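You operate a simulated robot arm through the tools that you are given. There is no shell and no other tool.

Carry out the task below with a simulated robot arm. There is one attempt and no reset: what you move stays moved.

Task
Fill the black puck in the jig with powder, level it and press it.
Fine: heap it with the scoop, spill none; scoop, glass plate and plunger go back on the desk. Set down upright: black plunger.

It is judged by the outcome, as a careful person would: the job done as asked, and still so three seconds after it is handed in. It fails if anything else is knocked over, pushed out of place, dropped, spilled or broken.

Robot
A 6-joint arm with a two-finger parallel gripper, fixed in place. Base frame: the origin is at the foot of the arm, x ahead of it, y to its left, z up; the work surface is at about z = 800. Readings come in mm, rad, newtons and seconds.
Its first joint turns from -2.897 to 2.897 rad. Payload 3.43 kg.
Tool frame: the origin (TCP) lies between the finger pads and is the grasp point; the fingertips stand 34 mm ahead of it; z points along the fingers, y is the line along which they close. Largest opening 128 mm; finger width 24, thickness 12; the body of the gripper, 48 by 130 mm, starts 96 mm behind the TCP.
Orientation is that of the tool frame in the base frame, as [roll, pitch, yaw] about the fixed x, y, z axes, in that order (R = Rz(yaw) Ry(pitch) Rx(roll)). With the fingers straight down and closing along the base's y, the tool's x points along the base's -x, its y along +y and its z along -z.

Tools
- The arm moves only by the tool nudge_tool. Its argument "plan" is a list of rows, each a list of 7 numbers: the finger opening in mm, from 0 to 128, then the shift along the base's x, y, z in mm, then the turn, a rotation vector about the base's x, y, z in rad. In form: [[fingers, dx, dy, dz, ax, ay, az], ...]. A call has 1 to 20 rows; each row shifts and turns the commanded pose from where the row before left it. A row lasts 0.2 s, in which the tool goes at most 50 mm and 0.15 rad; a call with a longer step from one row to the next is refused whole, and so is a gripper value outside its range. A pose out of reach is approached as far as the arm can. The call stops where the force on the tool passes 40 N (or 10 N more than at its start, if that is more) or the arm is blocked; 0.2 s more then pass. The fingers move at their own pace (about 153 mm/s each) and stop on an object; they squeeze with about 44 N. The grip force told is the motor's: it shows also when the fingers shut on nothing. Time passes only in rows, and 0.2 s behind the last, so rows that do not move let the fingers close. It gives the time, the measured TCP pose, the force on the tool (base axes), the opening and the grip force at its end, in the units of the frame above (readings bear some noise), with the torque about the TCP (base axes, N m) and any sound that the robot's microphone picked up.
- Cameras (640 x 400 px; columns grow to the right, rows downward): "scene" is fixed at [389.8, -647.1, 1558.6]; the picture's right is [0.97, -0.23, 0.00], its down [-0.12, -0.49, -0.86] and it looks along [0.20, 0.84, -0.51] (base axes); focal length 343 px, centre (320, 200). "wrist" rides on the gripper at [76, -11, -160] in the tool frame; the picture's right is [0.15, 0.99, 0.00], its down [-0.88, 0.13, -0.46] and it looks along [-0.45, 0.07, 0.89] (tool axes); focal length 234 px, centre (320, 200). There is no depth. A picture from a camera that has moved, and an enlarged one, comes with that camera's place and axes in the base frame and with its lens. The place of the scene camera against the robot may be out by one fixed shift of up to 18 mm in any direction.
- capture(camera): a new picture of that camera. It takes no simulated time.
- zoom(camera, box): a new picture of the part [left, top, right, bottom] of that camera's present view, enlarged. It takes no simulated time.
- sign_off(): hands the job in; it is judged then, once.

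Places have to be worked out from the pictures, the camera data and where the tool is seen. Open the gripper and draw the arm clear of the work before you hand the job in, unless the task says otherwise.

The tools are called after "Call:" as name(argument=value, ...) on one line, values as JSON. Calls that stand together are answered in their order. nudge_tool: Moves the arm, as the interface text tells. Its arguments: {"type":"object","properties":{"plan":{"type":"array","items":{"type":"array","items":{"type":"number"}}}},"required":["plan"]} The other tools are called the same way: capture (camera) takes a picture; zoom (camera, box) takes an enlarged picture of a part of a camera's view; sign_off () hands the job in.

At the start:

```text
t: 0.0
eef_pos: [445.9, 523.8, 1058.2]
tool_rot: [-3.141, -0.001, -3.141]
contact_force: [0.4, 1.1, -0.2]
moment: [0.0, -0.01, 0.02]
grip_width: 127.9
grasp_force: 0.0
```

scene: 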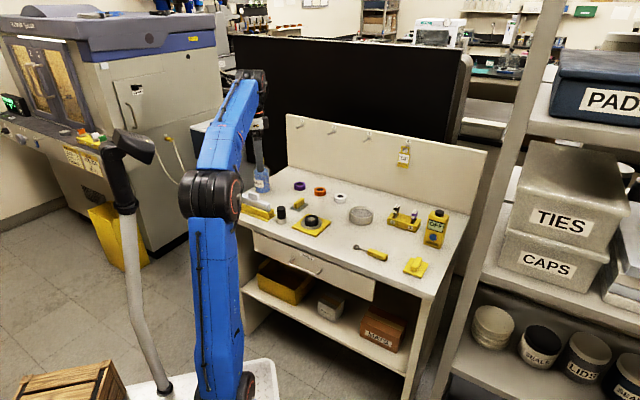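
wrist: 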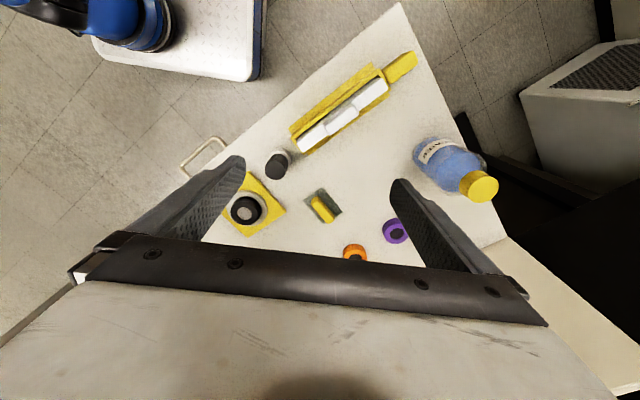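

I start by taking enlarged views of the desk to identify the jig, puck, scoop, plate, plunger and powder.

Call:
zoom(camera="scene", box=[230, 160, 350, 235])

Call:
zoom(camera="scene", box=[340, 190, 460, 280])

Call:
zoom(camera="wrist", box=[200, 30, 440, 270])

```text
5.33 times, centred on (290, 198) of scene
camera zoom: at [389.8, -647.1, 1558.6], right [0.97, -0.23, 0.0], down [-0.12, -0.49, -0.86], along [0.2, 0.84, -0.51], focal length 1828 px, centre (480, 213)
```

zoom: 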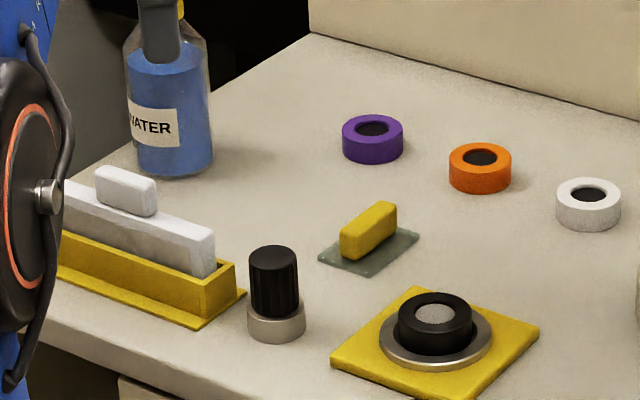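

```text
4.44 times, centred on (400, 235) of scene
camera zoom: at [389.8, -647.1, 1558.6], right [0.97, -0.23, 0.0], down [-0.12, -0.49, -0.86], along [0.2, 0.84, -0.51], focal length 1523 px, centre (-36, 44)
```

zoom: 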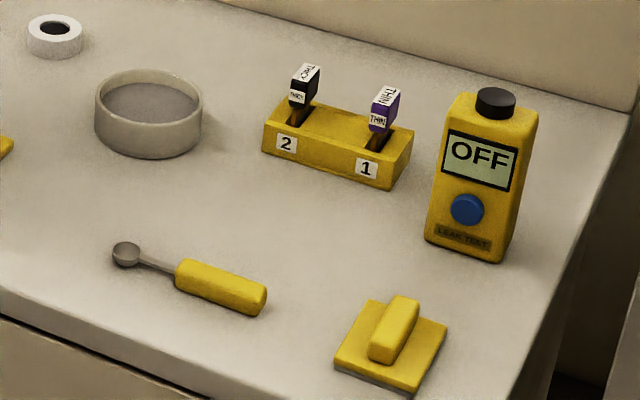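

```text
1.67 times, centred on (320, 150) of wrist
camera zoom: at [369.9, 512.7, 1219.5], right [-0.15, 0.99, 0.0], down [0.88, 0.13, 0.46], along [0.45, 0.07, -0.89], focal length 390 px, centre (320, 283)
```

zoom: 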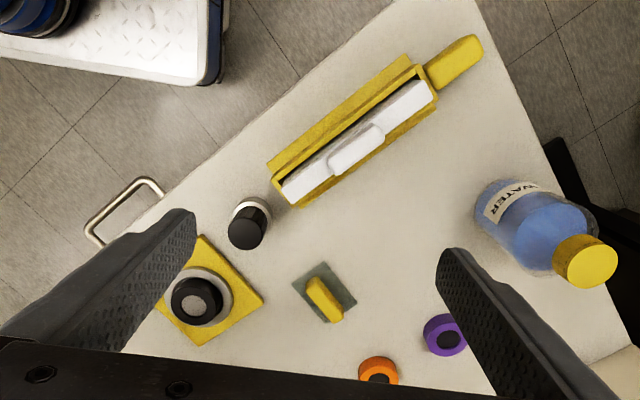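

The jig with the black puck sits near (610, 405), the plunger near (508, 460), the glass plate near (590, 550), the dish near (815, 405) and the scoop near (770, 200). I move the wrist camera above the jig for a closer look.

Call:
nudge_tool(plan=[[128, 33, -24, -20, 0, 0, 0], [128, 33, -24, -20, 0, 0, 0], [128, 33, -24, -20, 0, 0, 0], [128, 33, -24, -20, 0, 0, 0], [128, 32, -23, -18, 0, 0, 0], [128, 0, 0, 0, 0, 0, 0]])

Call:
capture(camera="wrist")

Call:
capture(camera="scene")

```text
t: 1.4
eef_pos: [609.8, 403.8, 961.7]
tool_rot: [-3.141, 0.0, -3.141]
contact_force: [-0.6, 0.2, 0.2]
moment: [0.0, 0.0, 0.0]
grip_width: 127.8
grasp_force: 0.0
```

```text
taken
camera wrist: at [533.5, 392.5, 1121.5], right [-0.15, 0.99, 0.0], down [0.88, 0.13, 0.46], along [0.45, 0.07, -0.89], focal length 234 px, centre (320, 200)
```

wrist: 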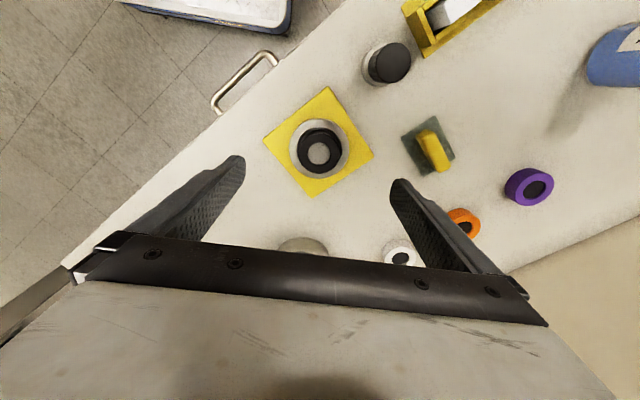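

```text
taken
```

scene: 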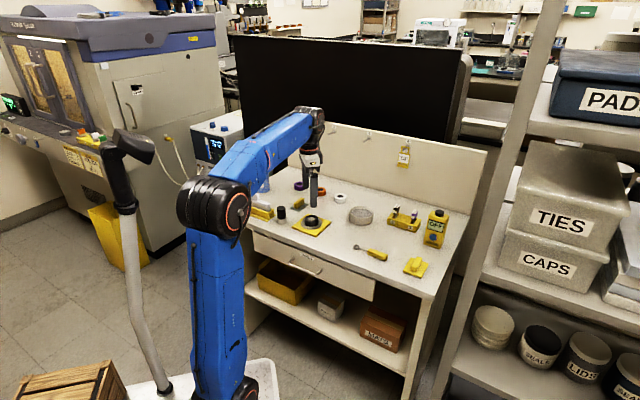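

The jig is nicely between the fingers in view. I zoom in on the jig, plunger and plate for geometry.

Call:
zoom(camera="wrist", box=[250, 75, 390, 210])

Call:
zoom(camera="wrist", box=[340, 20, 480, 190])

Call:
zoom(camera="scene", box=[265, 190, 345, 240])

Call:
zoom(camera="scene", box=[340, 195, 440, 280])

```text
2.96 times, centred on (320, 142) of wrist
camera zoom: at [533.5, 392.5, 1121.5], right [-0.15, 0.99, 0.0], down [0.88, 0.13, 0.46], along [0.45, 0.07, -0.89], focal length 694 px, centre (320, 370)
```

zoom: 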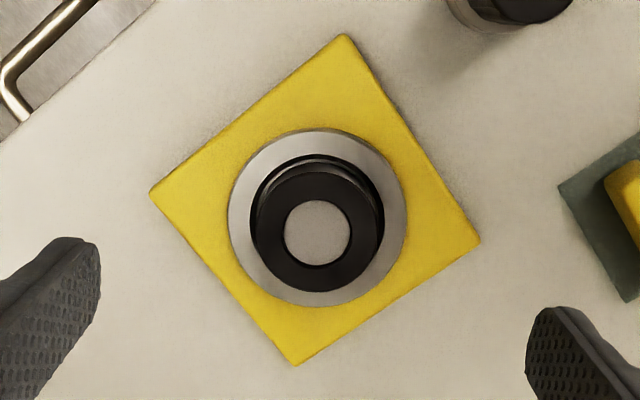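

```text
2.35 times, centred on (410, 105) of wrist
camera zoom: at [533.5, 392.5, 1121.5], right [-0.15, 0.99, 0.0], down [0.88, 0.13, 0.46], along [0.45, 0.07, -0.89], focal length 551 px, centre (108, 424)
```

zoom: 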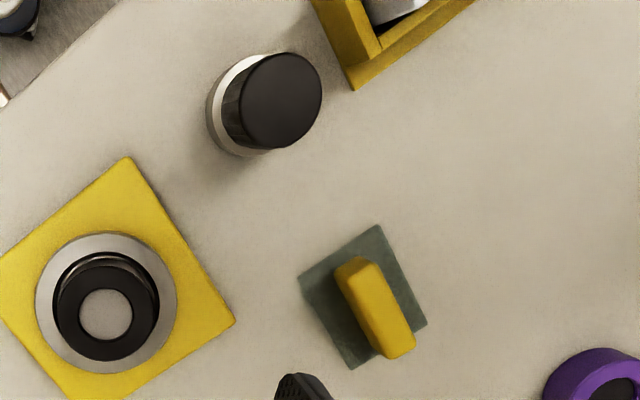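

```text
8.00 times, centred on (305, 215) of scene
camera zoom: at [389.8, -647.1, 1558.6], right [0.97, -0.23, 0.0], down [-0.12, -0.49, -0.86], along [0.2, 0.84, -0.51], focal length 2741 px, centre (440, 80)
```

zoom: 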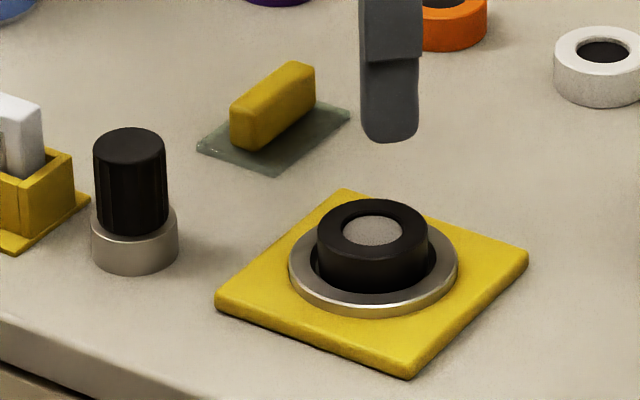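

```text
4.71 times, centred on (390, 238) of scene
camera zoom: at [389.8, -647.1, 1558.6], right [0.97, -0.23, 0.0], down [-0.12, -0.49, -0.86], along [0.2, 0.84, -0.51], focal length 1613 px, centre (-9, 24)
```

zoom: 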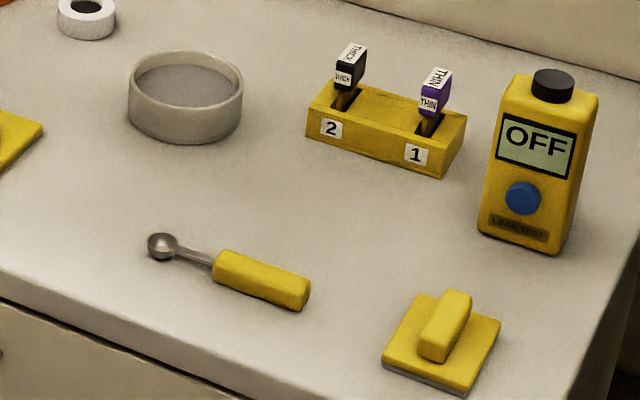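

The black puck's shallow cavity is about 30 mm across with its rim near z≈828. Now I swing over to the scoop, turning the tool so its +x side will face along the scoop toward the bowl.

Call:
nudge_tool(plan=[[128, 27, -36, 0, 0, 0, -0.145], [128, 27, -36, 0, 0, 0, -0.145], [128, 27, -36, 0, 0, 0, -0.145], [128, 27, -36, 0, 0, 0, -0.145], [128, 27, -36, 0, 0, 0, -0.145], [128, 25, -34, 0, 0, 0, -0.145], [128, 0, 0, 0, 0, 0, 0]])

Call:
capture(camera="wrist")

```text
t: 3.0
eef_pos: [770.6, 189.7, 961.6]
tool_rot: [3.141, -0.001, 2.271]
contact_force: [-1.1, 0.0, -0.2]
moment: [-0.01, 0.03, 0.04]
grip_width: 128.1
grasp_force: 0.1
```

```text
taken
camera wrist: at [714.0, 241.7, 1121.3], right [0.66, 0.75, 0.0], down [0.67, -0.59, 0.46], along [0.34, -0.3, -0.89], focal length 234 px, centre (320, 200)
```

wrist: 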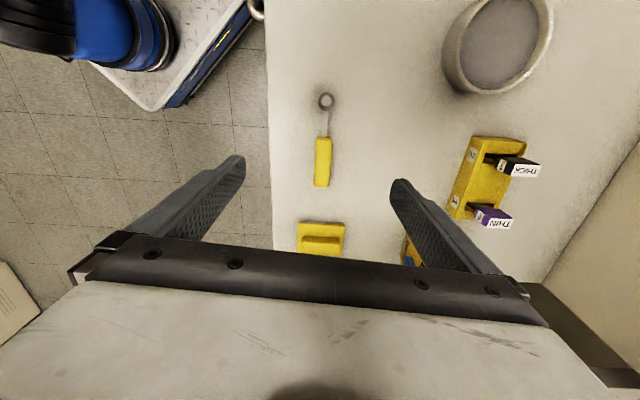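

The scoop is almost aligned with the view. I zoom on it and the dish to measure.

Call:
zoom(camera="wrist", box=[270, 80, 380, 200])

Call:
zoom(camera="wrist", box=[430, 0, 570, 110])

```text
3.33 times, centred on (325, 140) of wrist
camera zoom: at [714.0, 241.7, 1121.3], right [0.66, 0.75, 0.0], down [0.67, -0.59, 0.46], along [0.34, -0.3, -0.89], focal length 781 px, centre (303, 400)
```

zoom: 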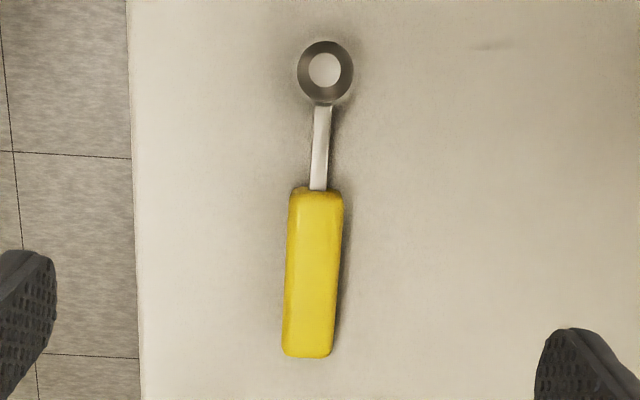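

```text
3.64 times, centred on (500, 55) of wrist
camera zoom: at [714.0, 241.7, 1121.3], right [0.66, 0.75, 0.0], down [0.67, -0.59, 0.46], along [0.34, -0.3, -0.89], focal length 852 px, centre (-334, 727)
```

zoom: 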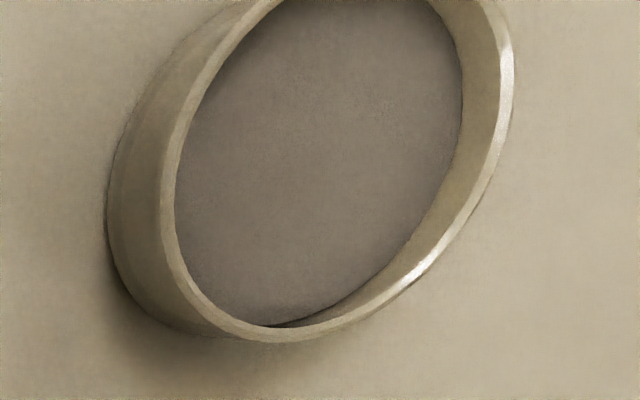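

Scoop handle centre ≈ (789, 179), bowl ≈ (736, 231), handle azimuth ≈ 135°. I shift above a point slightly behind the handle middle, rotate +0.092 rad and descend partway to check alignment.

Call:
nudge_tool(plan=[[90, 13, -9, -20, 0, 0, 0.046], [70, 12.5, -9, -20, 0, 0, 0.046], [60, 0, 0, -30, 0, 0, 0], [60, 0, 0, -10, 0, 0, 0], [60, 0, 0, 0, 0, 0, 0]])

Call:
capture(camera="wrist")

Call:
zoom(camera="scene", box=[340, 210, 440, 280])

```text
t: 4.2
eef_pos: [796.1, 172.9, 881.4]
tool_rot: [3.141, 0.0, 2.363]
contact_force: [0.0, 0.6, 0.1]
moment: [0.0, -0.02, -0.01]
grip_width: 59.8
grasp_force: 0.0
```

```text
taken
camera wrist: at [734.1, 218.0, 1041.2], right [0.59, 0.81, 0.0], down [0.72, -0.53, 0.46], along [0.37, -0.27, -0.89], focal length 234 px, centre (320, 200)
```

wrist: 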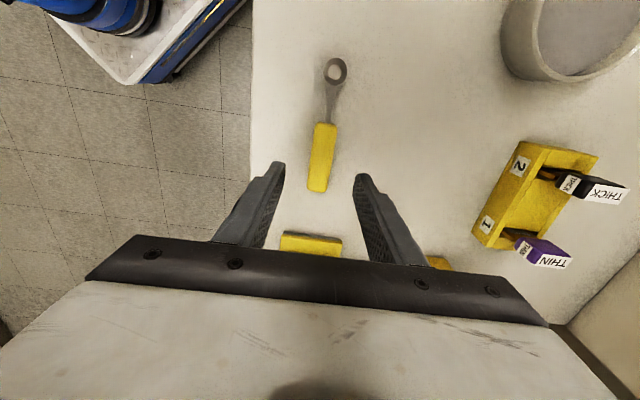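

```text
5.71 times, centred on (390, 245) of scene
camera zoom: at [389.8, -647.1, 1558.6], right [0.97, -0.23, 0.0], down [-0.12, -0.49, -0.86], along [0.2, 0.84, -0.51], focal length 1958 px, centre (-80, -57)
```

zoom: 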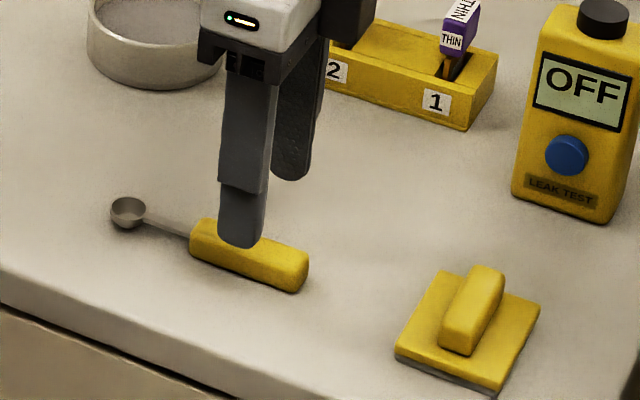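

In tool coordinates the handle spans x −27…41 at y≈1, bowl at x≈86: aligned. I descend to TCP z≈838, then close.

Call:
nudge_tool(plan=[[60, 0, 0.5, -25, 0, 0, 0], [60, 0, 0, -18, 0, 0, 0], [60, 0, 0, 0, 0, 0, 0]])

Call:
zoom(camera="scene", box=[340, 210, 440, 280])

Call:
capture(camera="wrist")

```text
t: 5.0
eef_pos: [795.8, 174.4, 838.0]
tool_rot: [-3.141, -0.001, 2.365]
contact_force: [-0.9, 1.2, 0.6]
moment: [0.0, -0.02, 0.03]
grip_width: 59.9
grasp_force: 0.0
```

```text
5.71 times, centred on (390, 245) of scene
camera zoom: at [389.8, -647.1, 1558.6], right [0.97, -0.23, 0.0], down [-0.12, -0.49, -0.86], along [0.2, 0.84, -0.51], focal length 1958 px, centre (-80, -57)
```

zoom: 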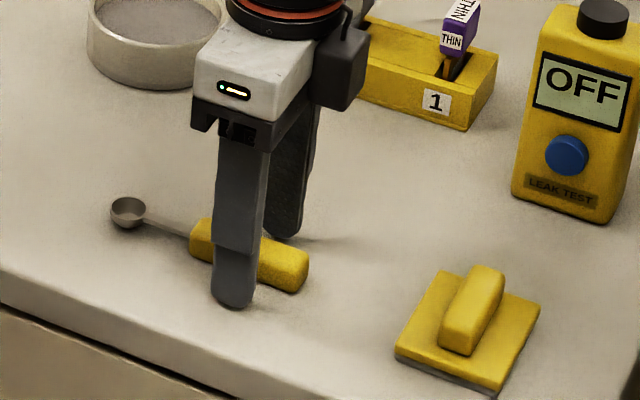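

```text
taken
camera wrist: at [733.9, 218.8, 997.9], right [0.59, 0.81, 0.0], down [0.72, -0.53, 0.46], along [0.37, -0.27, -0.89], focal length 234 px, centre (320, 200)
```

wrist: 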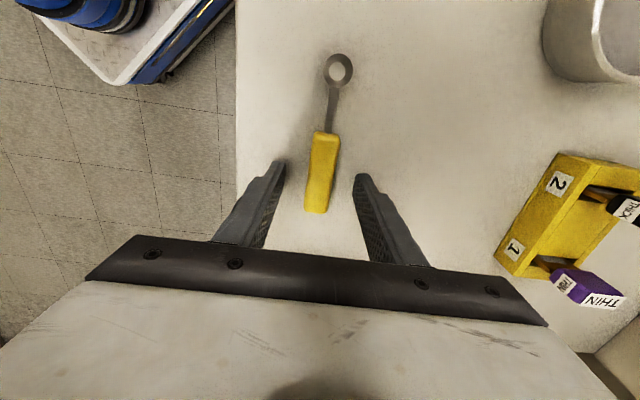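

Fingers straddle the handle, tips a few mm above the desk. Close the grip on the handle.

Call:
nudge_tool(plan=[[60, 0, 0, -1, 0, 0, 0], [0, 0, 0, 0, 0, 0, 0], [0, 0, 0, 0, 0, 0, 0], [0, 0, 0, 0, 0, 0, 0]])

Call:
capture(camera="wrist")

```text
t: 6.0
eef_pos: [795.0, 172.2, 836.8]
tool_rot: [3.14, 0.002, 2.363]
contact_force: [0.3, -0.4, 0.7]
moment: [0.0, -0.04, -0.01]
grip_width: 20.6
grasp_force: 43.8
```

```text
taken
camera wrist: at [733.9, 218.5, 997.4], right [0.59, 0.81, 0.0], down [0.72, -0.53, 0.46], along [0.37, -0.27, -0.89], focal length 234 px, centre (320, 200)
```

wrist: 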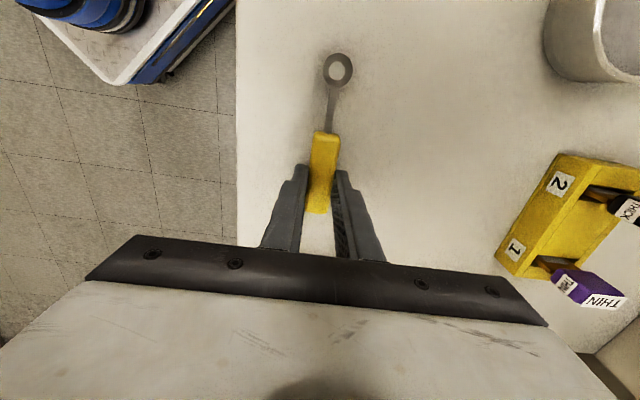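

Scoop held at 20.6 mm width. I lift it 90 mm and swing it above the dish with the bowl pointing at azimuth ≈100°.

Call:
nudge_tool(plan=[[0, 0, 0, 15, 0, 0, 0], [0, 0, 0, 30, 0, 0, 0], [0, 0, 0, 40, 0, 0, 0], [0, 0, 0, 15, 0, 0, 0], [0, 6.5, 30, 0, 0, 0, -0.122], [0, 6.5, 30, 0, 0, 0, -0.122], [0, 6.5, 30, 0, 0, 0, -0.122], [0, 6.5, 30, 0, 0, 0, -0.122], [0, 6.5, 30, 0, 0, 0, -0.122], [0, 0, 0, 0, 0, 0, 0]])

Call:
capture(camera="wrist")

Call:
zoom(camera="scene", box=[320, 150, 440, 250])

```text
t: 8.2
eef_pos: [828.7, 324.4, 938.1]
tool_rot: [3.142, 0.0, 1.753]
contact_force: [0.7, 0.0, 0.0]
moment: [0.02, -0.03, 0.02]
grip_width: 21.0
grasp_force: 44.1
```

```text
taken
camera wrist: at [803.3, 396.7, 1097.8], right [0.95, 0.32, 0.0], down [0.29, -0.84, 0.46], along [0.15, -0.43, -0.89], focal length 234 px, centre (320, 200)
```

wrist: 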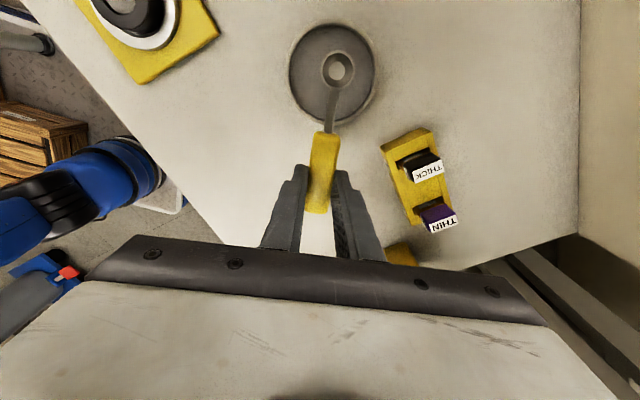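

```text
4.00 times, centred on (380, 200) of scene
camera zoom: at [389.8, -647.1, 1558.6], right [0.97, -0.23, 0.0], down [-0.12, -0.49, -0.86], along [0.2, 0.84, -0.51], focal length 1371 px, centre (80, 200)
```

zoom: 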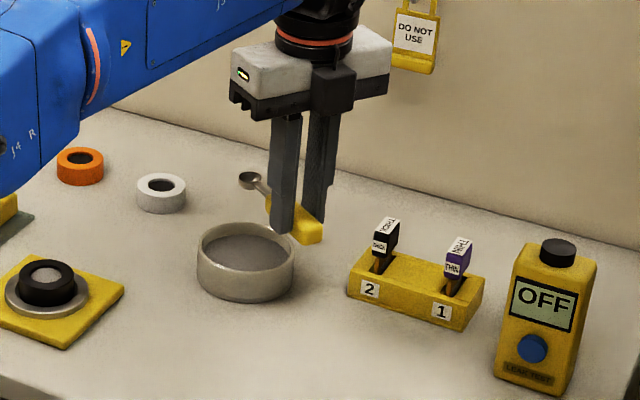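

The dish is directly below the bowl in the wrist view. I zoom in to measure both the bowl and dish precisely.

Call:
zoom(camera="wrist", box=[270, 10, 400, 140])

Call:
zoom(camera="scene", box=[360, 185, 410, 230])

```text
3.08 times, centred on (335, 75) of wrist
camera zoom: at [803.3, 396.7, 1097.8], right [0.95, 0.32, 0.0], down [0.29, -0.84, 0.46], along [0.15, -0.43, -0.89], focal length 720 px, centre (274, 585)
```

zoom: 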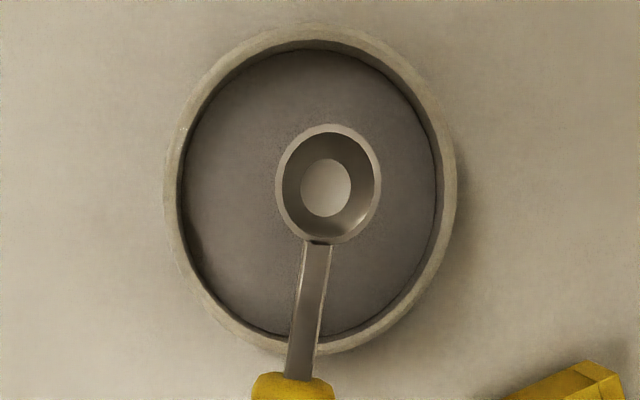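

```text
8.89 times, centred on (385, 208) of scene
camera zoom: at [389.8, -647.1, 1558.6], right [0.97, -0.23, 0.0], down [-0.12, -0.49, -0.86], along [0.2, 0.84, -0.51], focal length 3046 px, centre (-258, 133)
```

zoom: 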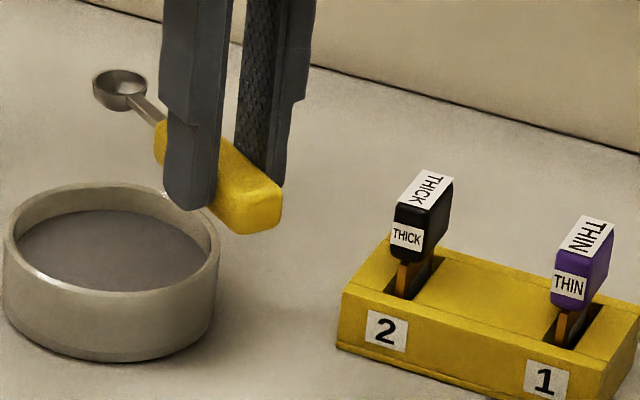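

Bowl sits at tool ≈ (85, 0, 26) and the dish centre is (813, 409), rim ≈ z 833, powder ≈ 11 mm below it. I tilt the scoop about 42° nose-down above the dish and inspect.

Call:
nudge_tool(plan=[[0, -1.34, 6.86, -0.4, -0.1442, -0.0265, 0], [0, -1.34, 6.86, -0.4, -0.1442, -0.0265, 0], [0, -1.34, 6.86, -0.4, -0.1442, -0.0265, 0], [0, -1.34, 6.86, -0.4, -0.1442, -0.0265, 0], [0, -1.34, 6.86, -0.4, -0.1442, -0.0265, 0], [0, 0, 0, 0, 0, 0, 0]])

Call:
capture(camera="wrist")

Call:
zoom(camera="scene", box=[340, 170, 420, 230])

```text
t: 9.6
eef_pos: [820.7, 357.6, 935.4]
tool_rot: [3.141, 0.733, 1.752]
contact_force: [-0.4, -0.2, -0.3]
moment: [0.04, 0.0, -0.02]
grip_width: 20.5
grasp_force: 44.3
```

```text
taken
camera wrist: at [780.7, 516.9, 1003.5], right [0.95, 0.29, -0.1], down [0.19, -0.32, 0.93], along [0.23, -0.9, -0.36], focal length 234 px, centre (320, 200)
```

wrist: 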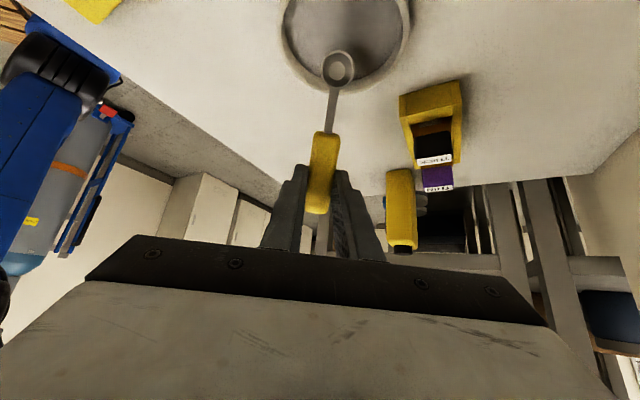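

```text
6.67 times, centred on (380, 200) of scene
camera zoom: at [389.8, -647.1, 1558.6], right [0.97, -0.23, 0.0], down [-0.12, -0.49, -0.86], along [0.2, 0.84, -0.51], focal length 2284 px, centre (-80, 200)
```

zoom: 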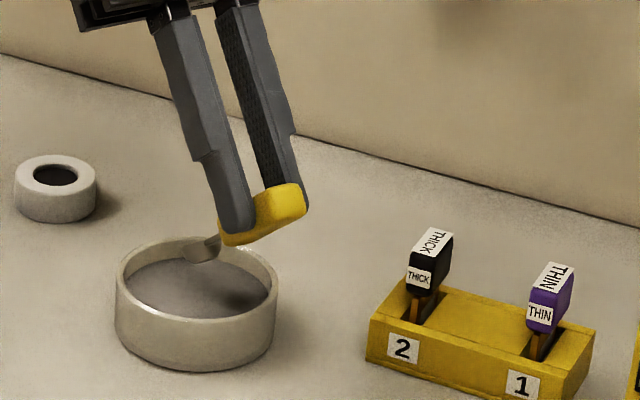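

The scoop is nose-down above the powder and clears the rim. I lower 36 mm to bring the bowl near the powder surface, then check.

Call:
nudge_tool(plan=[[0, 0, 0, -18, 0, 0, 0], [0, 0, 0, -18, 0, 0, 0], [0, 0, 0, 0, 0, 0, 0]])

Call:
zoom(camera="wrist", box=[260, 0, 420, 140])

Call:
zoom(camera="scene", box=[345, 185, 405, 230])

```text
t: 10.4
eef_pos: [821.8, 356.2, 898.0]
tool_rot: [-3.14, 0.732, 1.755]
contact_force: [-0.1, 0.1, -1.4]
moment: [-0.01, 0.02, 0.01]
grip_width: 20.6
grasp_force: 43.9
```

```text
2.86 times, centred on (340, 70) of wrist
camera zoom: at [780.9, 516.3, 967.2], right [0.95, 0.29, -0.1], down [0.19, -0.32, 0.93], along [0.23, -0.9, -0.36], focal length 669 px, centre (263, 571)
```

zoom: 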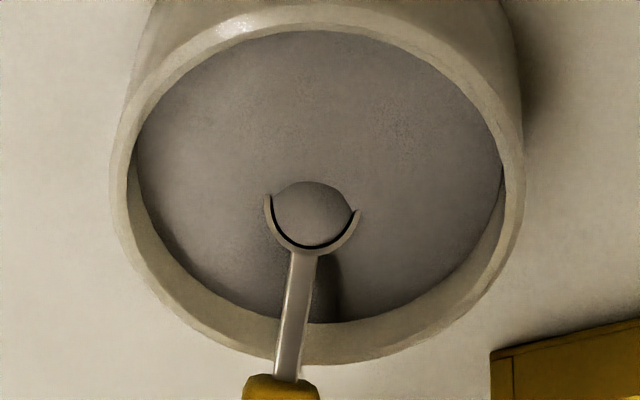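

```text
8.89 times, centred on (375, 208) of scene
camera zoom: at [389.8, -647.1, 1558.6], right [0.97, -0.23, 0.0], down [-0.12, -0.49, -0.86], along [0.2, 0.84, -0.51], focal length 3046 px, centre (-169, 133)
```

zoom: 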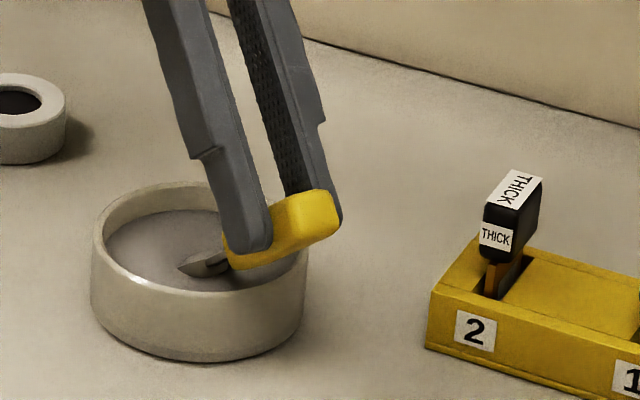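

The bowl has filled with a mound of powder in the dish. I push slightly forward and deeper, then roll the scoop back to level while lifting so nothing pours out.

Call:
nudge_tool(plan=[[0, -1.0, 5.0, -3, 0, 0, 0], [0, 0.97, -5.2, -1.5, 0.0721, 0.01325, 0], [0, 0.97, -5.2, -1.5, 0.0721, 0.01325, 0], [0, 0.87, -4.7, 0, 0.0721, 0.01325, 0], [0, 0.87, -4.7, 0, 0.0721, 0.01325, 0], [0, 0.73, -3.9, 1, 0.0721, 0.01325, 0], [0, 0.73, -3.9, 1, 0.0721, 0.01325, 0], [0, 0.6, -3.1, 2, 0.0721, 0.01325, 0], [0, 0.6, -3.1, 2, 0.0721, 0.01325, 0], [0, 0.43, -2.3, 3, 0.0721, 0.01325, 0], [0, 0.43, -2.3, 3, 0.0721, 0.01325, 0], [0, 0, 0, 0, 0, 0, 0]])

Call:
zoom(camera="wrist", box=[260, 0, 420, 140])

Call:
zoom(camera="scene", box=[345, 185, 405, 230])

```text
t: 13.0
eef_pos: [827.4, 323.9, 904.4]
tool_rot: [-3.141, 0.0, 1.754]
contact_force: [1.3, -0.7, -1.4]
moment: [-0.03, -0.01, 0.0]
grip_width: 20.7
grasp_force: 43.9
```

```text
2.86 times, centred on (340, 70) of wrist
camera zoom: at [802.7, 396.4, 1065.4], right [0.95, 0.32, 0.0], down [0.29, -0.84, 0.46], along [0.15, -0.43, -0.89], focal length 669 px, centre (263, 571)
```

zoom: 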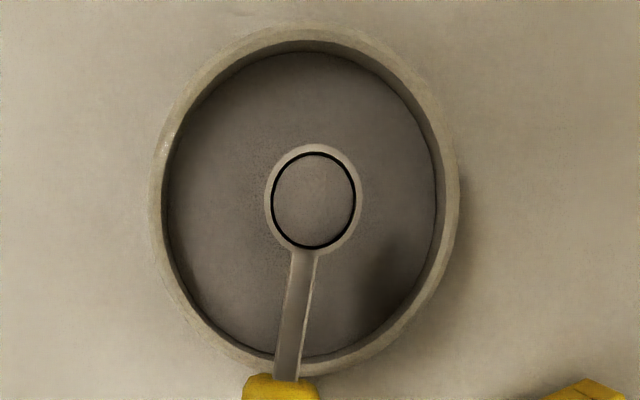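

```text
8.89 times, centred on (375, 208) of scene
camera zoom: at [389.8, -647.1, 1558.6], right [0.97, -0.23, 0.0], down [-0.12, -0.49, -0.86], along [0.2, 0.84, -0.51], focal length 3046 px, centre (-169, 133)
```

zoom: 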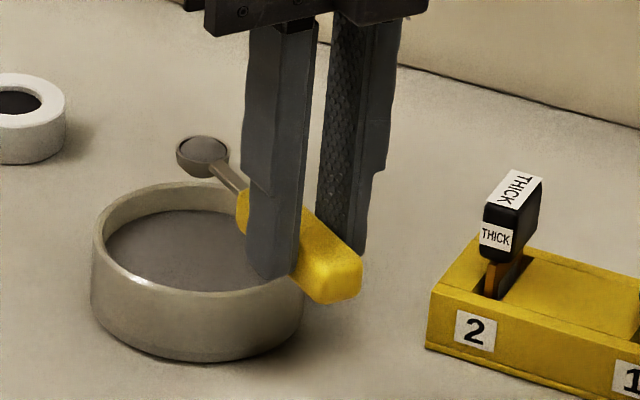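

The scoop holds a full bowl of powder, level, nothing spilled. I raise it and carry it level over toward the black puck, gently.

Call:
nudge_tool(plan=[[0, 0, 0, 10, 0, 0, 0], [0, 0, 0, 20, 0, 0, 0], [0, 0, 0, 10, 0, 0, 0], [0, -12, 0, 0, 0, 0, 0], [0, -25, 0, 0, 0, 0, 0], [0, -35, 0, 0, 0, 0, 0], [0, -38, 0, 0, 0, 0, 0], [0, -38, 0, 0, 0, 0, 0], [0, -28, 0, 0, 0, 0, 0], [0, -16, 0, 0, 0, 0, 0], [0, -8, 0, 0, 0, 0, 0], [0, 0, 0, 0, 0, 0, 0]])

Call:
capture(camera="wrist")

Call:
zoom(camera="wrist", box=[260, 0, 420, 140])

Call:
zoom(camera="scene", box=[265, 170, 365, 240])

```text
t: 15.6
eef_pos: [627.9, 324.1, 944.5]
tool_rot: [-3.141, 0.0, 1.754]
contact_force: [-0.9, 0.2, -0.6]
moment: [-0.02, 0.02, -0.02]
grip_width: 20.8
grasp_force: 43.7
```

```text
taken
camera wrist: at [602.5, 397.6, 1105.4], right [0.95, 0.32, 0.0], down [0.29, -0.84, 0.46], along [0.15, -0.43, -0.89], focal length 234 px, centre (320, 200)
```

wrist: 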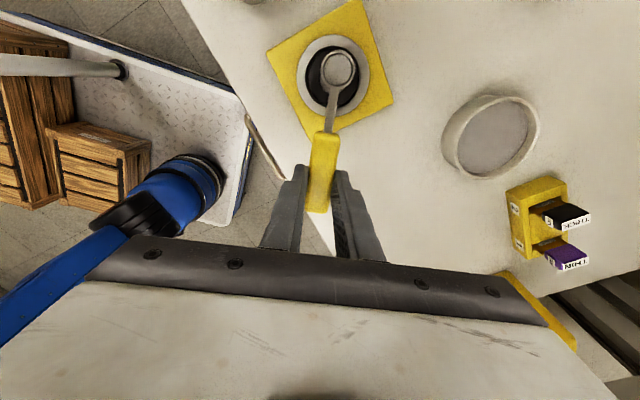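

```text
2.86 times, centred on (340, 70) of wrist
camera zoom: at [602.5, 397.6, 1105.4], right [0.95, 0.32, 0.0], down [0.29, -0.84, 0.46], along [0.15, -0.43, -0.89], focal length 669 px, centre (263, 571)
```

zoom: 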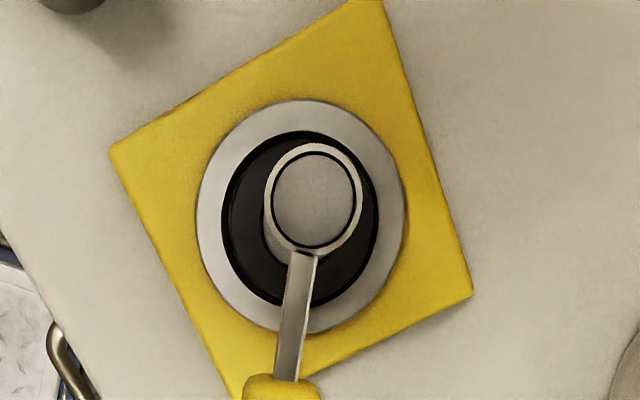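

```text
5.71 times, centred on (315, 205) of scene
camera zoom: at [389.8, -647.1, 1558.6], right [0.97, -0.23, 0.0], down [-0.12, -0.49, -0.86], along [0.2, 0.84, -0.51], focal length 1958 px, centre (349, 171)
```

zoom: 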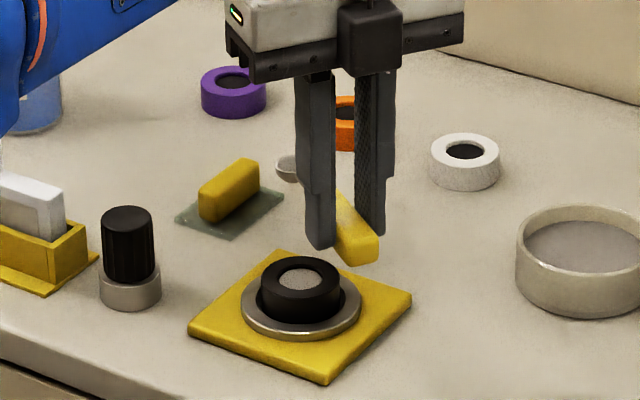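

Puck cavity centre works out at ≈ (615, 405). I lower the level scoop so its bowl hovers about 10 mm above the puck rim, slightly behind centre, then check.

Call:
nudge_tool(plan=[[0, 1, -2.2, -10, 0, 0, 0], [0, 1, -2.2, -18, 0, 0, 0], [0, 1, -2.2, -18, 0, 0, 0], [0, 0.9, -2.2, -14, 0, 0, 0], [0, 0, 0, -9, 0, 0, 0], [0, 0, 0, -3, 0, 0, 0], [0, 0, 0, 0, 0, 0, 0]])

Call:
zoom(camera="wrist", box=[260, 0, 420, 140])

Call:
zoom(camera="scene", box=[275, 185, 345, 235])

```text
t: 17.2
eef_pos: [630.6, 314.3, 872.6]
tool_rot: [-3.142, -0.001, 1.754]
contact_force: [-0.3, 0.8, -0.8]
moment: [-0.01, 0.0, 0.0]
grip_width: 20.5
grasp_force: 44.1
```

```text
2.86 times, centred on (340, 70) of wrist
camera zoom: at [606.3, 388.1, 1033.2], right [0.95, 0.32, 0.0], down [0.29, -0.84, 0.46], along [0.15, -0.43, -0.89], focal length 669 px, centre (263, 571)
```

zoom: 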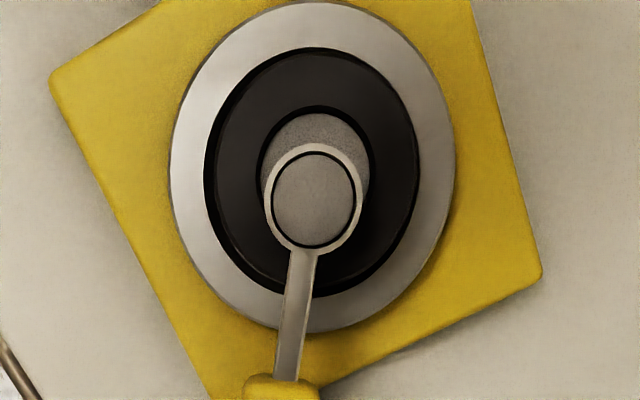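

```text
8.00 times, centred on (310, 210) of scene
camera zoom: at [389.8, -647.1, 1558.6], right [0.97, -0.23, 0.0], down [-0.12, -0.49, -0.86], along [0.2, 0.84, -0.51], focal length 2741 px, centre (400, 120)
```

zoom: 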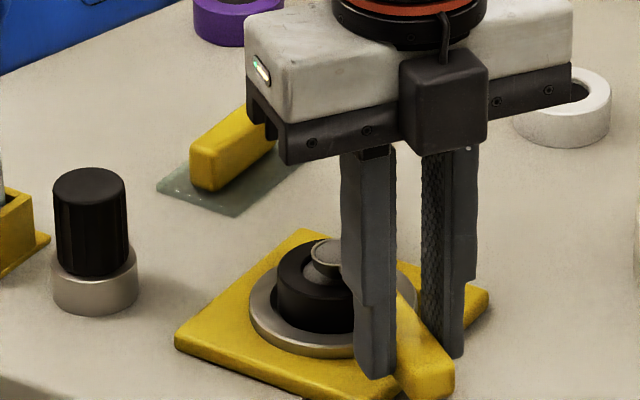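

The bowl mouth is ~8 mm behind the cavity centre and ~15 mm above the puck rim. I start tilting nose-down in small steps with the bowl staying in place, then check.

Call:
nudge_tool(plan=[[0, -0.51, 2.76, 9.3, -0.0983, -0.0182, 0], [0, -0.66, 3.57, 8.4, -0.0983, -0.0182, 0], [0, -0.8, 4.33, 7.5, -0.0983, -0.0182, 0], [0, -0.94, 5.05, 7.1, -0.0983, -0.0182, 0], [0, -1.06, 5.71, 6.5, -0.0983, -0.0182, 0], [0, -1.17, 6.32, 5.9, -0.0983, -0.0182, 0], [0, 0, 0, 0, 0, 0, 0]])

Call:
zoom(camera="wrist", box=[260, 0, 420, 140])

Call:
zoom(camera="scene", box=[275, 185, 345, 235])

```text
t: 18.8
eef_pos: [627.3, 342.8, 918.3]
tool_rot: [-3.141, 0.601, 1.752]
contact_force: [-0.9, 0.9, -0.3]
moment: [-0.02, -0.01, 0.02]
grip_width: 20.7
grasp_force: 43.8
```

```text
2.86 times, centred on (340, 70) of wrist
camera zoom: at [587.1, 491.7, 1007.4], right [0.95, 0.3, -0.08], down [0.21, -0.44, 0.87], along [0.22, -0.85, -0.48], focal length 669 px, centre (263, 571)
```

zoom: 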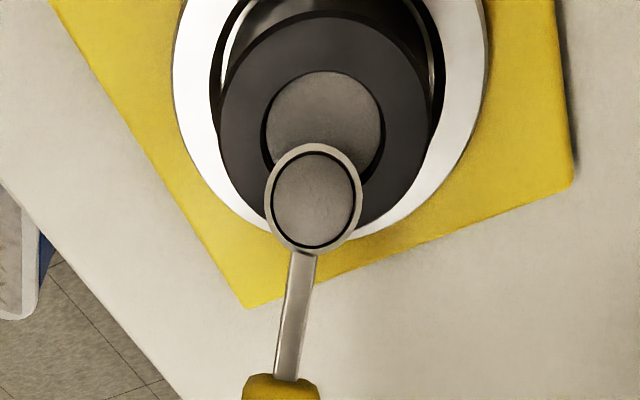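

```text
8.00 times, centred on (310, 210) of scene
camera zoom: at [389.8, -647.1, 1558.6], right [0.97, -0.23, 0.0], down [-0.12, -0.49, -0.86], along [0.2, 0.84, -0.51], focal length 2741 px, centre (400, 120)
```

zoom: 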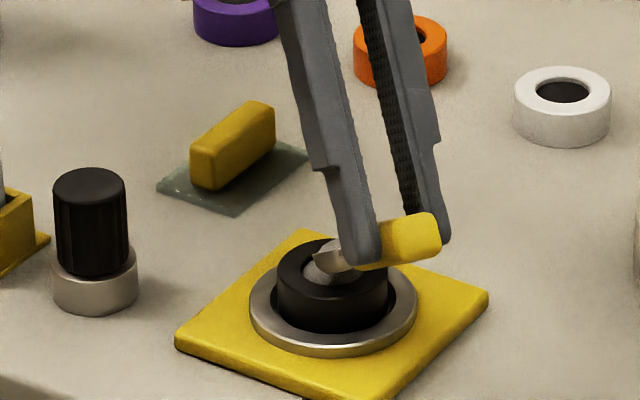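

Still holding at 34° and well centred over the cavity. I continue tilting to ~0.9 rad, then look.

Call:
nudge_tool(plan=[[0, -1.27, 6.87, 5.2, -0.0983, -0.0182, 0], [0, -1.36, 7.36, 4.5, -0.0983, -0.0182, 0], [0, -1.44, 7.76, 3.7, -0.0983, -0.0182, 0], [0, 0, 0, 0, 0, 0, 0]])

Call:
zoom(camera="wrist", box=[260, 0, 420, 140])

Call:
zoom(camera="scene", box=[275, 185, 345, 235])

```text
t: 19.8
eef_pos: [629.7, 346.8, 899.1]
tool_rot: [3.131, 0.89, 1.752]
contact_force: [-0.3, -2.4, 17.0]
moment: [0.74, 0.21, 0.08]
grip_width: 20.8
grasp_force: 44.0
out of reach, approached as far as the arm can: row 2, 3
```

```text
2.86 times, centred on (340, 70) of wrist
camera zoom: at [585.5, 513.8, 941.3], right [0.95, 0.28, -0.11], down [0.16, -0.17, 0.97], along [0.25, -0.94, -0.21], focal length 669 px, centre (263, 571)
```

zoom: 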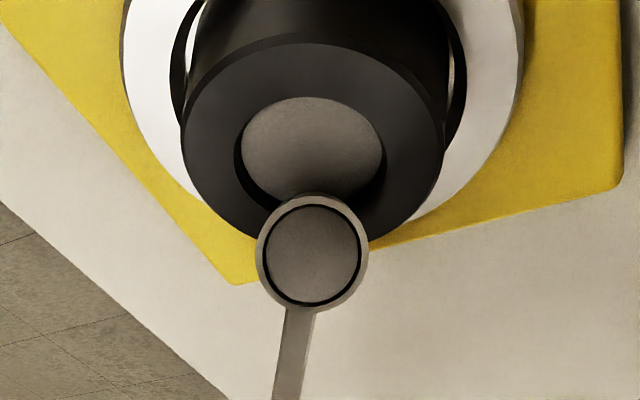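

```text
8.00 times, centred on (310, 210) of scene
camera zoom: at [389.8, -647.1, 1558.6], right [0.97, -0.23, 0.0], down [-0.12, -0.49, -0.86], along [0.2, 0.84, -0.51], focal length 2741 px, centre (400, 120)
```

zoom: 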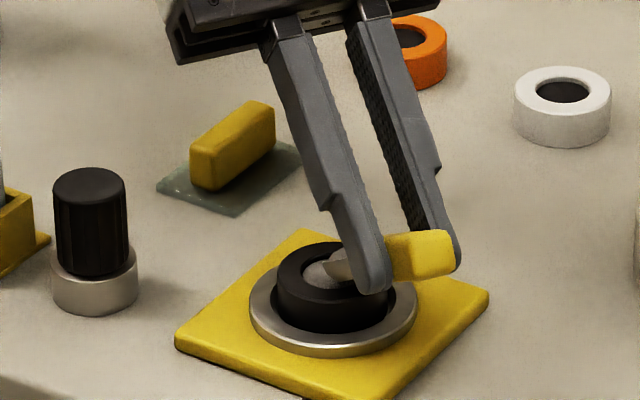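

The last rows were outside the wrist's range: the arm sagged and the bowl touched the puck (17 N). The powder is still in the bowl. I look at the whole situation before backing out.

Call:
capture(camera="wrist")

Call:
capture(camera="scene")

Call:
zoom(camera="scene", box=[290, 200, 335, 230])

```text
taken
camera wrist: at [585.5, 513.8, 941.3], right [0.95, 0.28, -0.11], down [0.16, -0.17, 0.97], along [0.25, -0.94, -0.21], focal length 234 px, centre (320, 200)
```

wrist: 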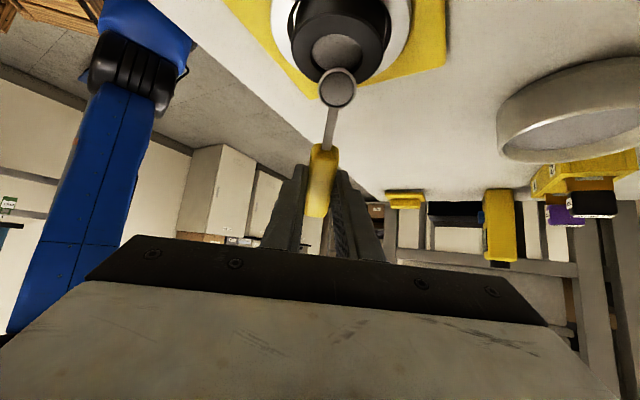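

```text
taken
```

scene: 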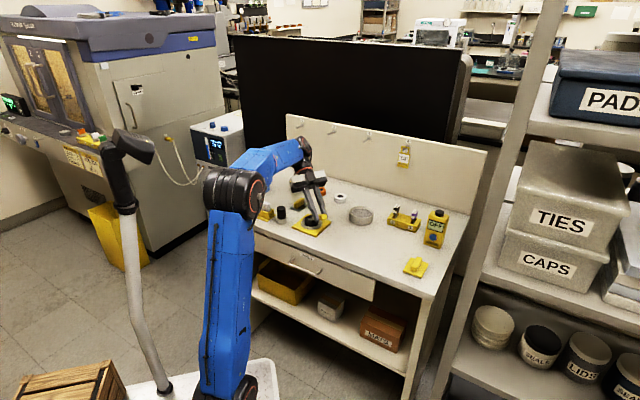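

```text
13.33 times, centred on (312, 215) of scene
camera zoom: at [389.8, -647.1, 1558.6], right [0.97, -0.23, 0.0], down [-0.12, -0.49, -0.86], along [0.2, 0.84, -0.51], focal length 4569 px, centre (420, 0)
```

zoom: 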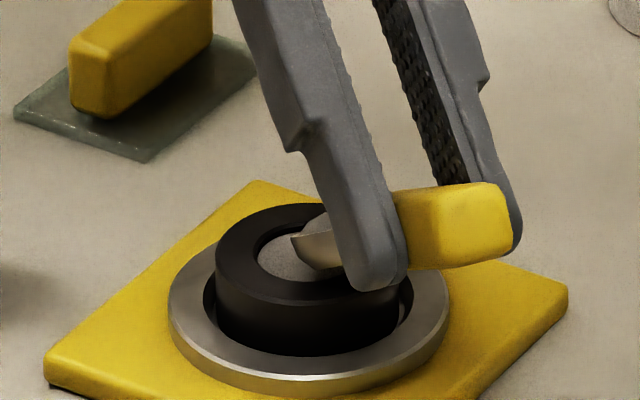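

The scoop has pivoted in the fingers (bowl now only ~28° nose-down) and rests on the puck rim, still full. I reverse out of the unreachable tilt, rising straight off the puck.

Call:
nudge_tool(plan=[[0, 2.1, -11.3, 4, 0.1455, 0.0269, 0], [0, 1.5, -7.5, 6, 0.0983, 0.0182, 0], [0, 0, 0, 12, 0, 0, 0], [0, 0, 0, 0, 0, 0, 0]])

Call:
capture(camera="wrist")

Call:
zoom(camera="wrist", box=[260, 0, 420, 140])

Call:
zoom(camera="scene", box=[275, 185, 345, 235])

```text
t: 20.8
eef_pos: [632.7, 328.6, 919.5]
tool_rot: [-3.141, 0.65, 1.754]
contact_force: [0.2, -0.1, -0.6]
moment: [-0.02, -0.01, 0.04]
grip_width: 20.4
grasp_force: 43.8
```

```text
taken
camera wrist: at [593.7, 480.8, 1001.9], right [0.95, 0.29, -0.09], down [0.21, -0.39, 0.9], along [0.23, -0.87, -0.43], focal length 234 px, centre (320, 200)
```

wrist: 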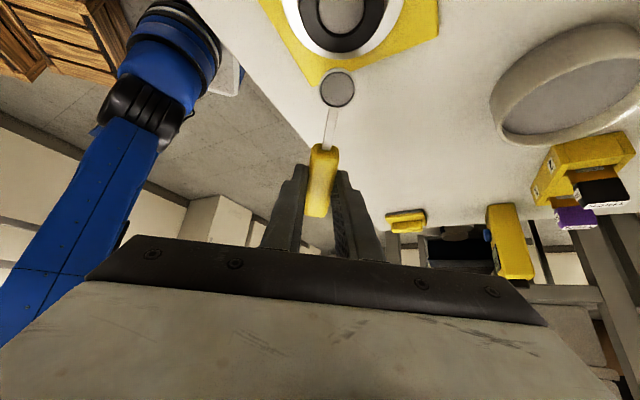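

```text
2.86 times, centred on (340, 70) of wrist
camera zoom: at [593.7, 480.8, 1001.9], right [0.95, 0.29, -0.09], down [0.21, -0.39, 0.9], along [0.23, -0.87, -0.43], focal length 669 px, centre (263, 571)
```

zoom: 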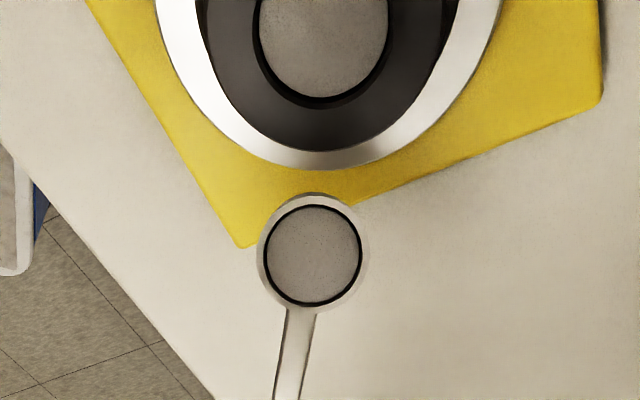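

```text
8.00 times, centred on (310, 210) of scene
camera zoom: at [389.8, -647.1, 1558.6], right [0.97, -0.23, 0.0], down [-0.12, -0.49, -0.86], along [0.2, 0.84, -0.51], focal length 2741 px, centre (400, 120)
```

zoom: 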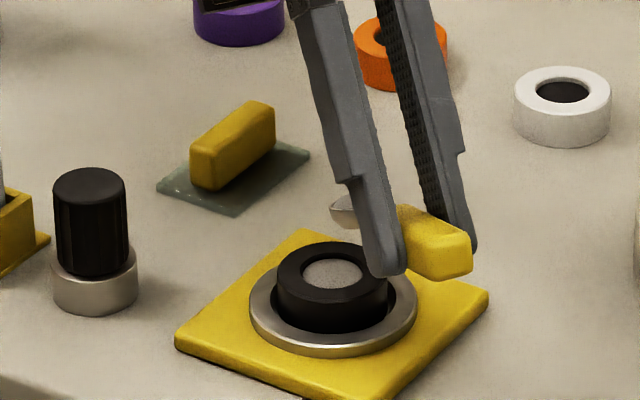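

Nothing spilled, and the bowl is still full and nearly level; in the fingers the scoop has pivoted ≈0.53 rad (bowl now at tool ≈ (73, −1, −16)). The wrist prefers tilting with the scoop pointing back to the base, so I rise a bit and yaw by +1.97 rad around to the far side of the puck.

Call:
nudge_tool(plan=[[0, 0, 0, 6, 0, 0, 0.05], [0, 2.0, 6.0, 5, 0, 0, 0.1], [0, 2.9, 8.4, 0, 0, 0, 0.14], [0, 2.9, 8.4, 0, 0, 0, 0.14], [0, 2.9, 8.4, 0, 0, 0, 0.14], [0, 2.9, 8.4, 0, 0, 0, 0.14], [0, 2.9, 8.4, 0, 0, 0, 0.14], [0, 2.9, 8.4, 0, 0, 0, 0.14], [0, 2.9, 8.4, 0, 0, 0, 0.14], [0, 2.9, 8.4, 0, 0, 0, 0.14], [0, 2.9, 8.4, 0, 0, 0, 0.14], [0, 2.9, 8.4, 0, 0, 0, 0.14], [0, 2.9, 8.4, 0, 0, 0, 0.14], [0, 2.9, 8.4, 0, 0, 0, 0.14], [0, 2.0, 6.0, 0, 0, 0, 0.1], [0, 1.0, 3.0, 0, 0, 0, 0.04], [0, 0, 0, 0, 0, 0, 0]])

Call:
capture(camera="wrist")

Call:
zoom(camera="wrist", box=[260, 0, 420, 140])

Call:
capture(camera="scene")

Call:
zoom(camera="scene", box=[275, 175, 345, 235])

```text
t: 24.4
eef_pos: [673.1, 443.9, 930.6]
tool_rot: [-3.141, 0.65, -2.559]
contact_force: [-0.5, -0.6, -0.9]
moment: [-0.01, 0.03, -0.01]
grip_width: 20.6
grasp_force: 44.1
```

```text
taken
camera wrist: at [548.2, 348.8, 1013.0], right [-0.64, 0.76, -0.09], down [0.28, 0.34, 0.9], along [0.71, 0.55, -0.43], focal length 234 px, centre (320, 200)
```

wrist: 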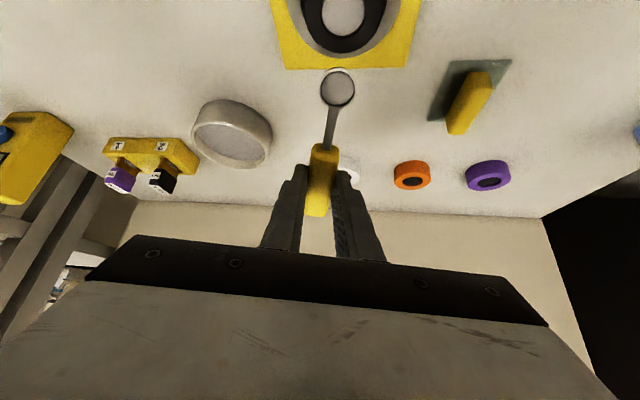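

```text
2.86 times, centred on (340, 70) of wrist
camera zoom: at [548.2, 348.8, 1013.0], right [-0.64, 0.76, -0.09], down [0.28, 0.34, 0.9], along [0.71, 0.55, -0.43], focal length 669 px, centre (263, 571)
```

zoom: 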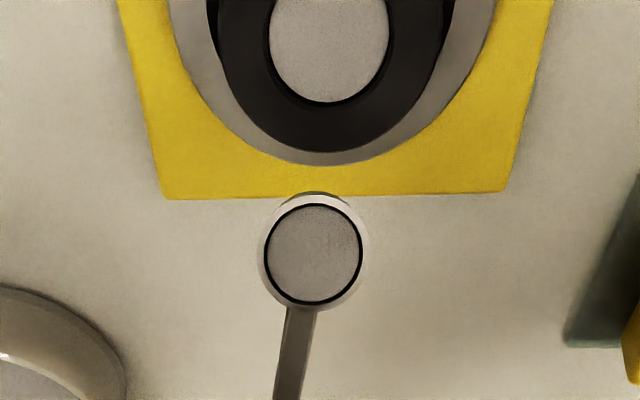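

```text
taken
```

scene: 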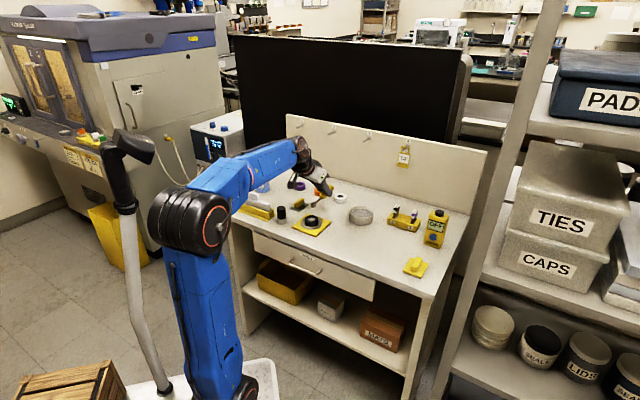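

```text
6.67 times, centred on (310, 205) of scene
camera zoom: at [389.8, -647.1, 1558.6], right [0.97, -0.23, 0.0], down [-0.12, -0.49, -0.86], along [0.2, 0.84, -0.51], focal length 2284 px, centre (387, 167)
```

zoom: 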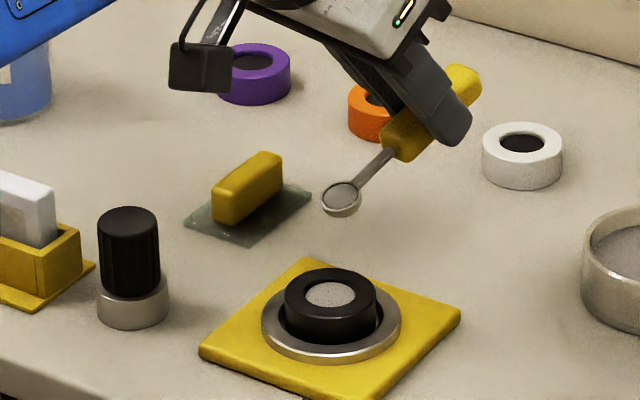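

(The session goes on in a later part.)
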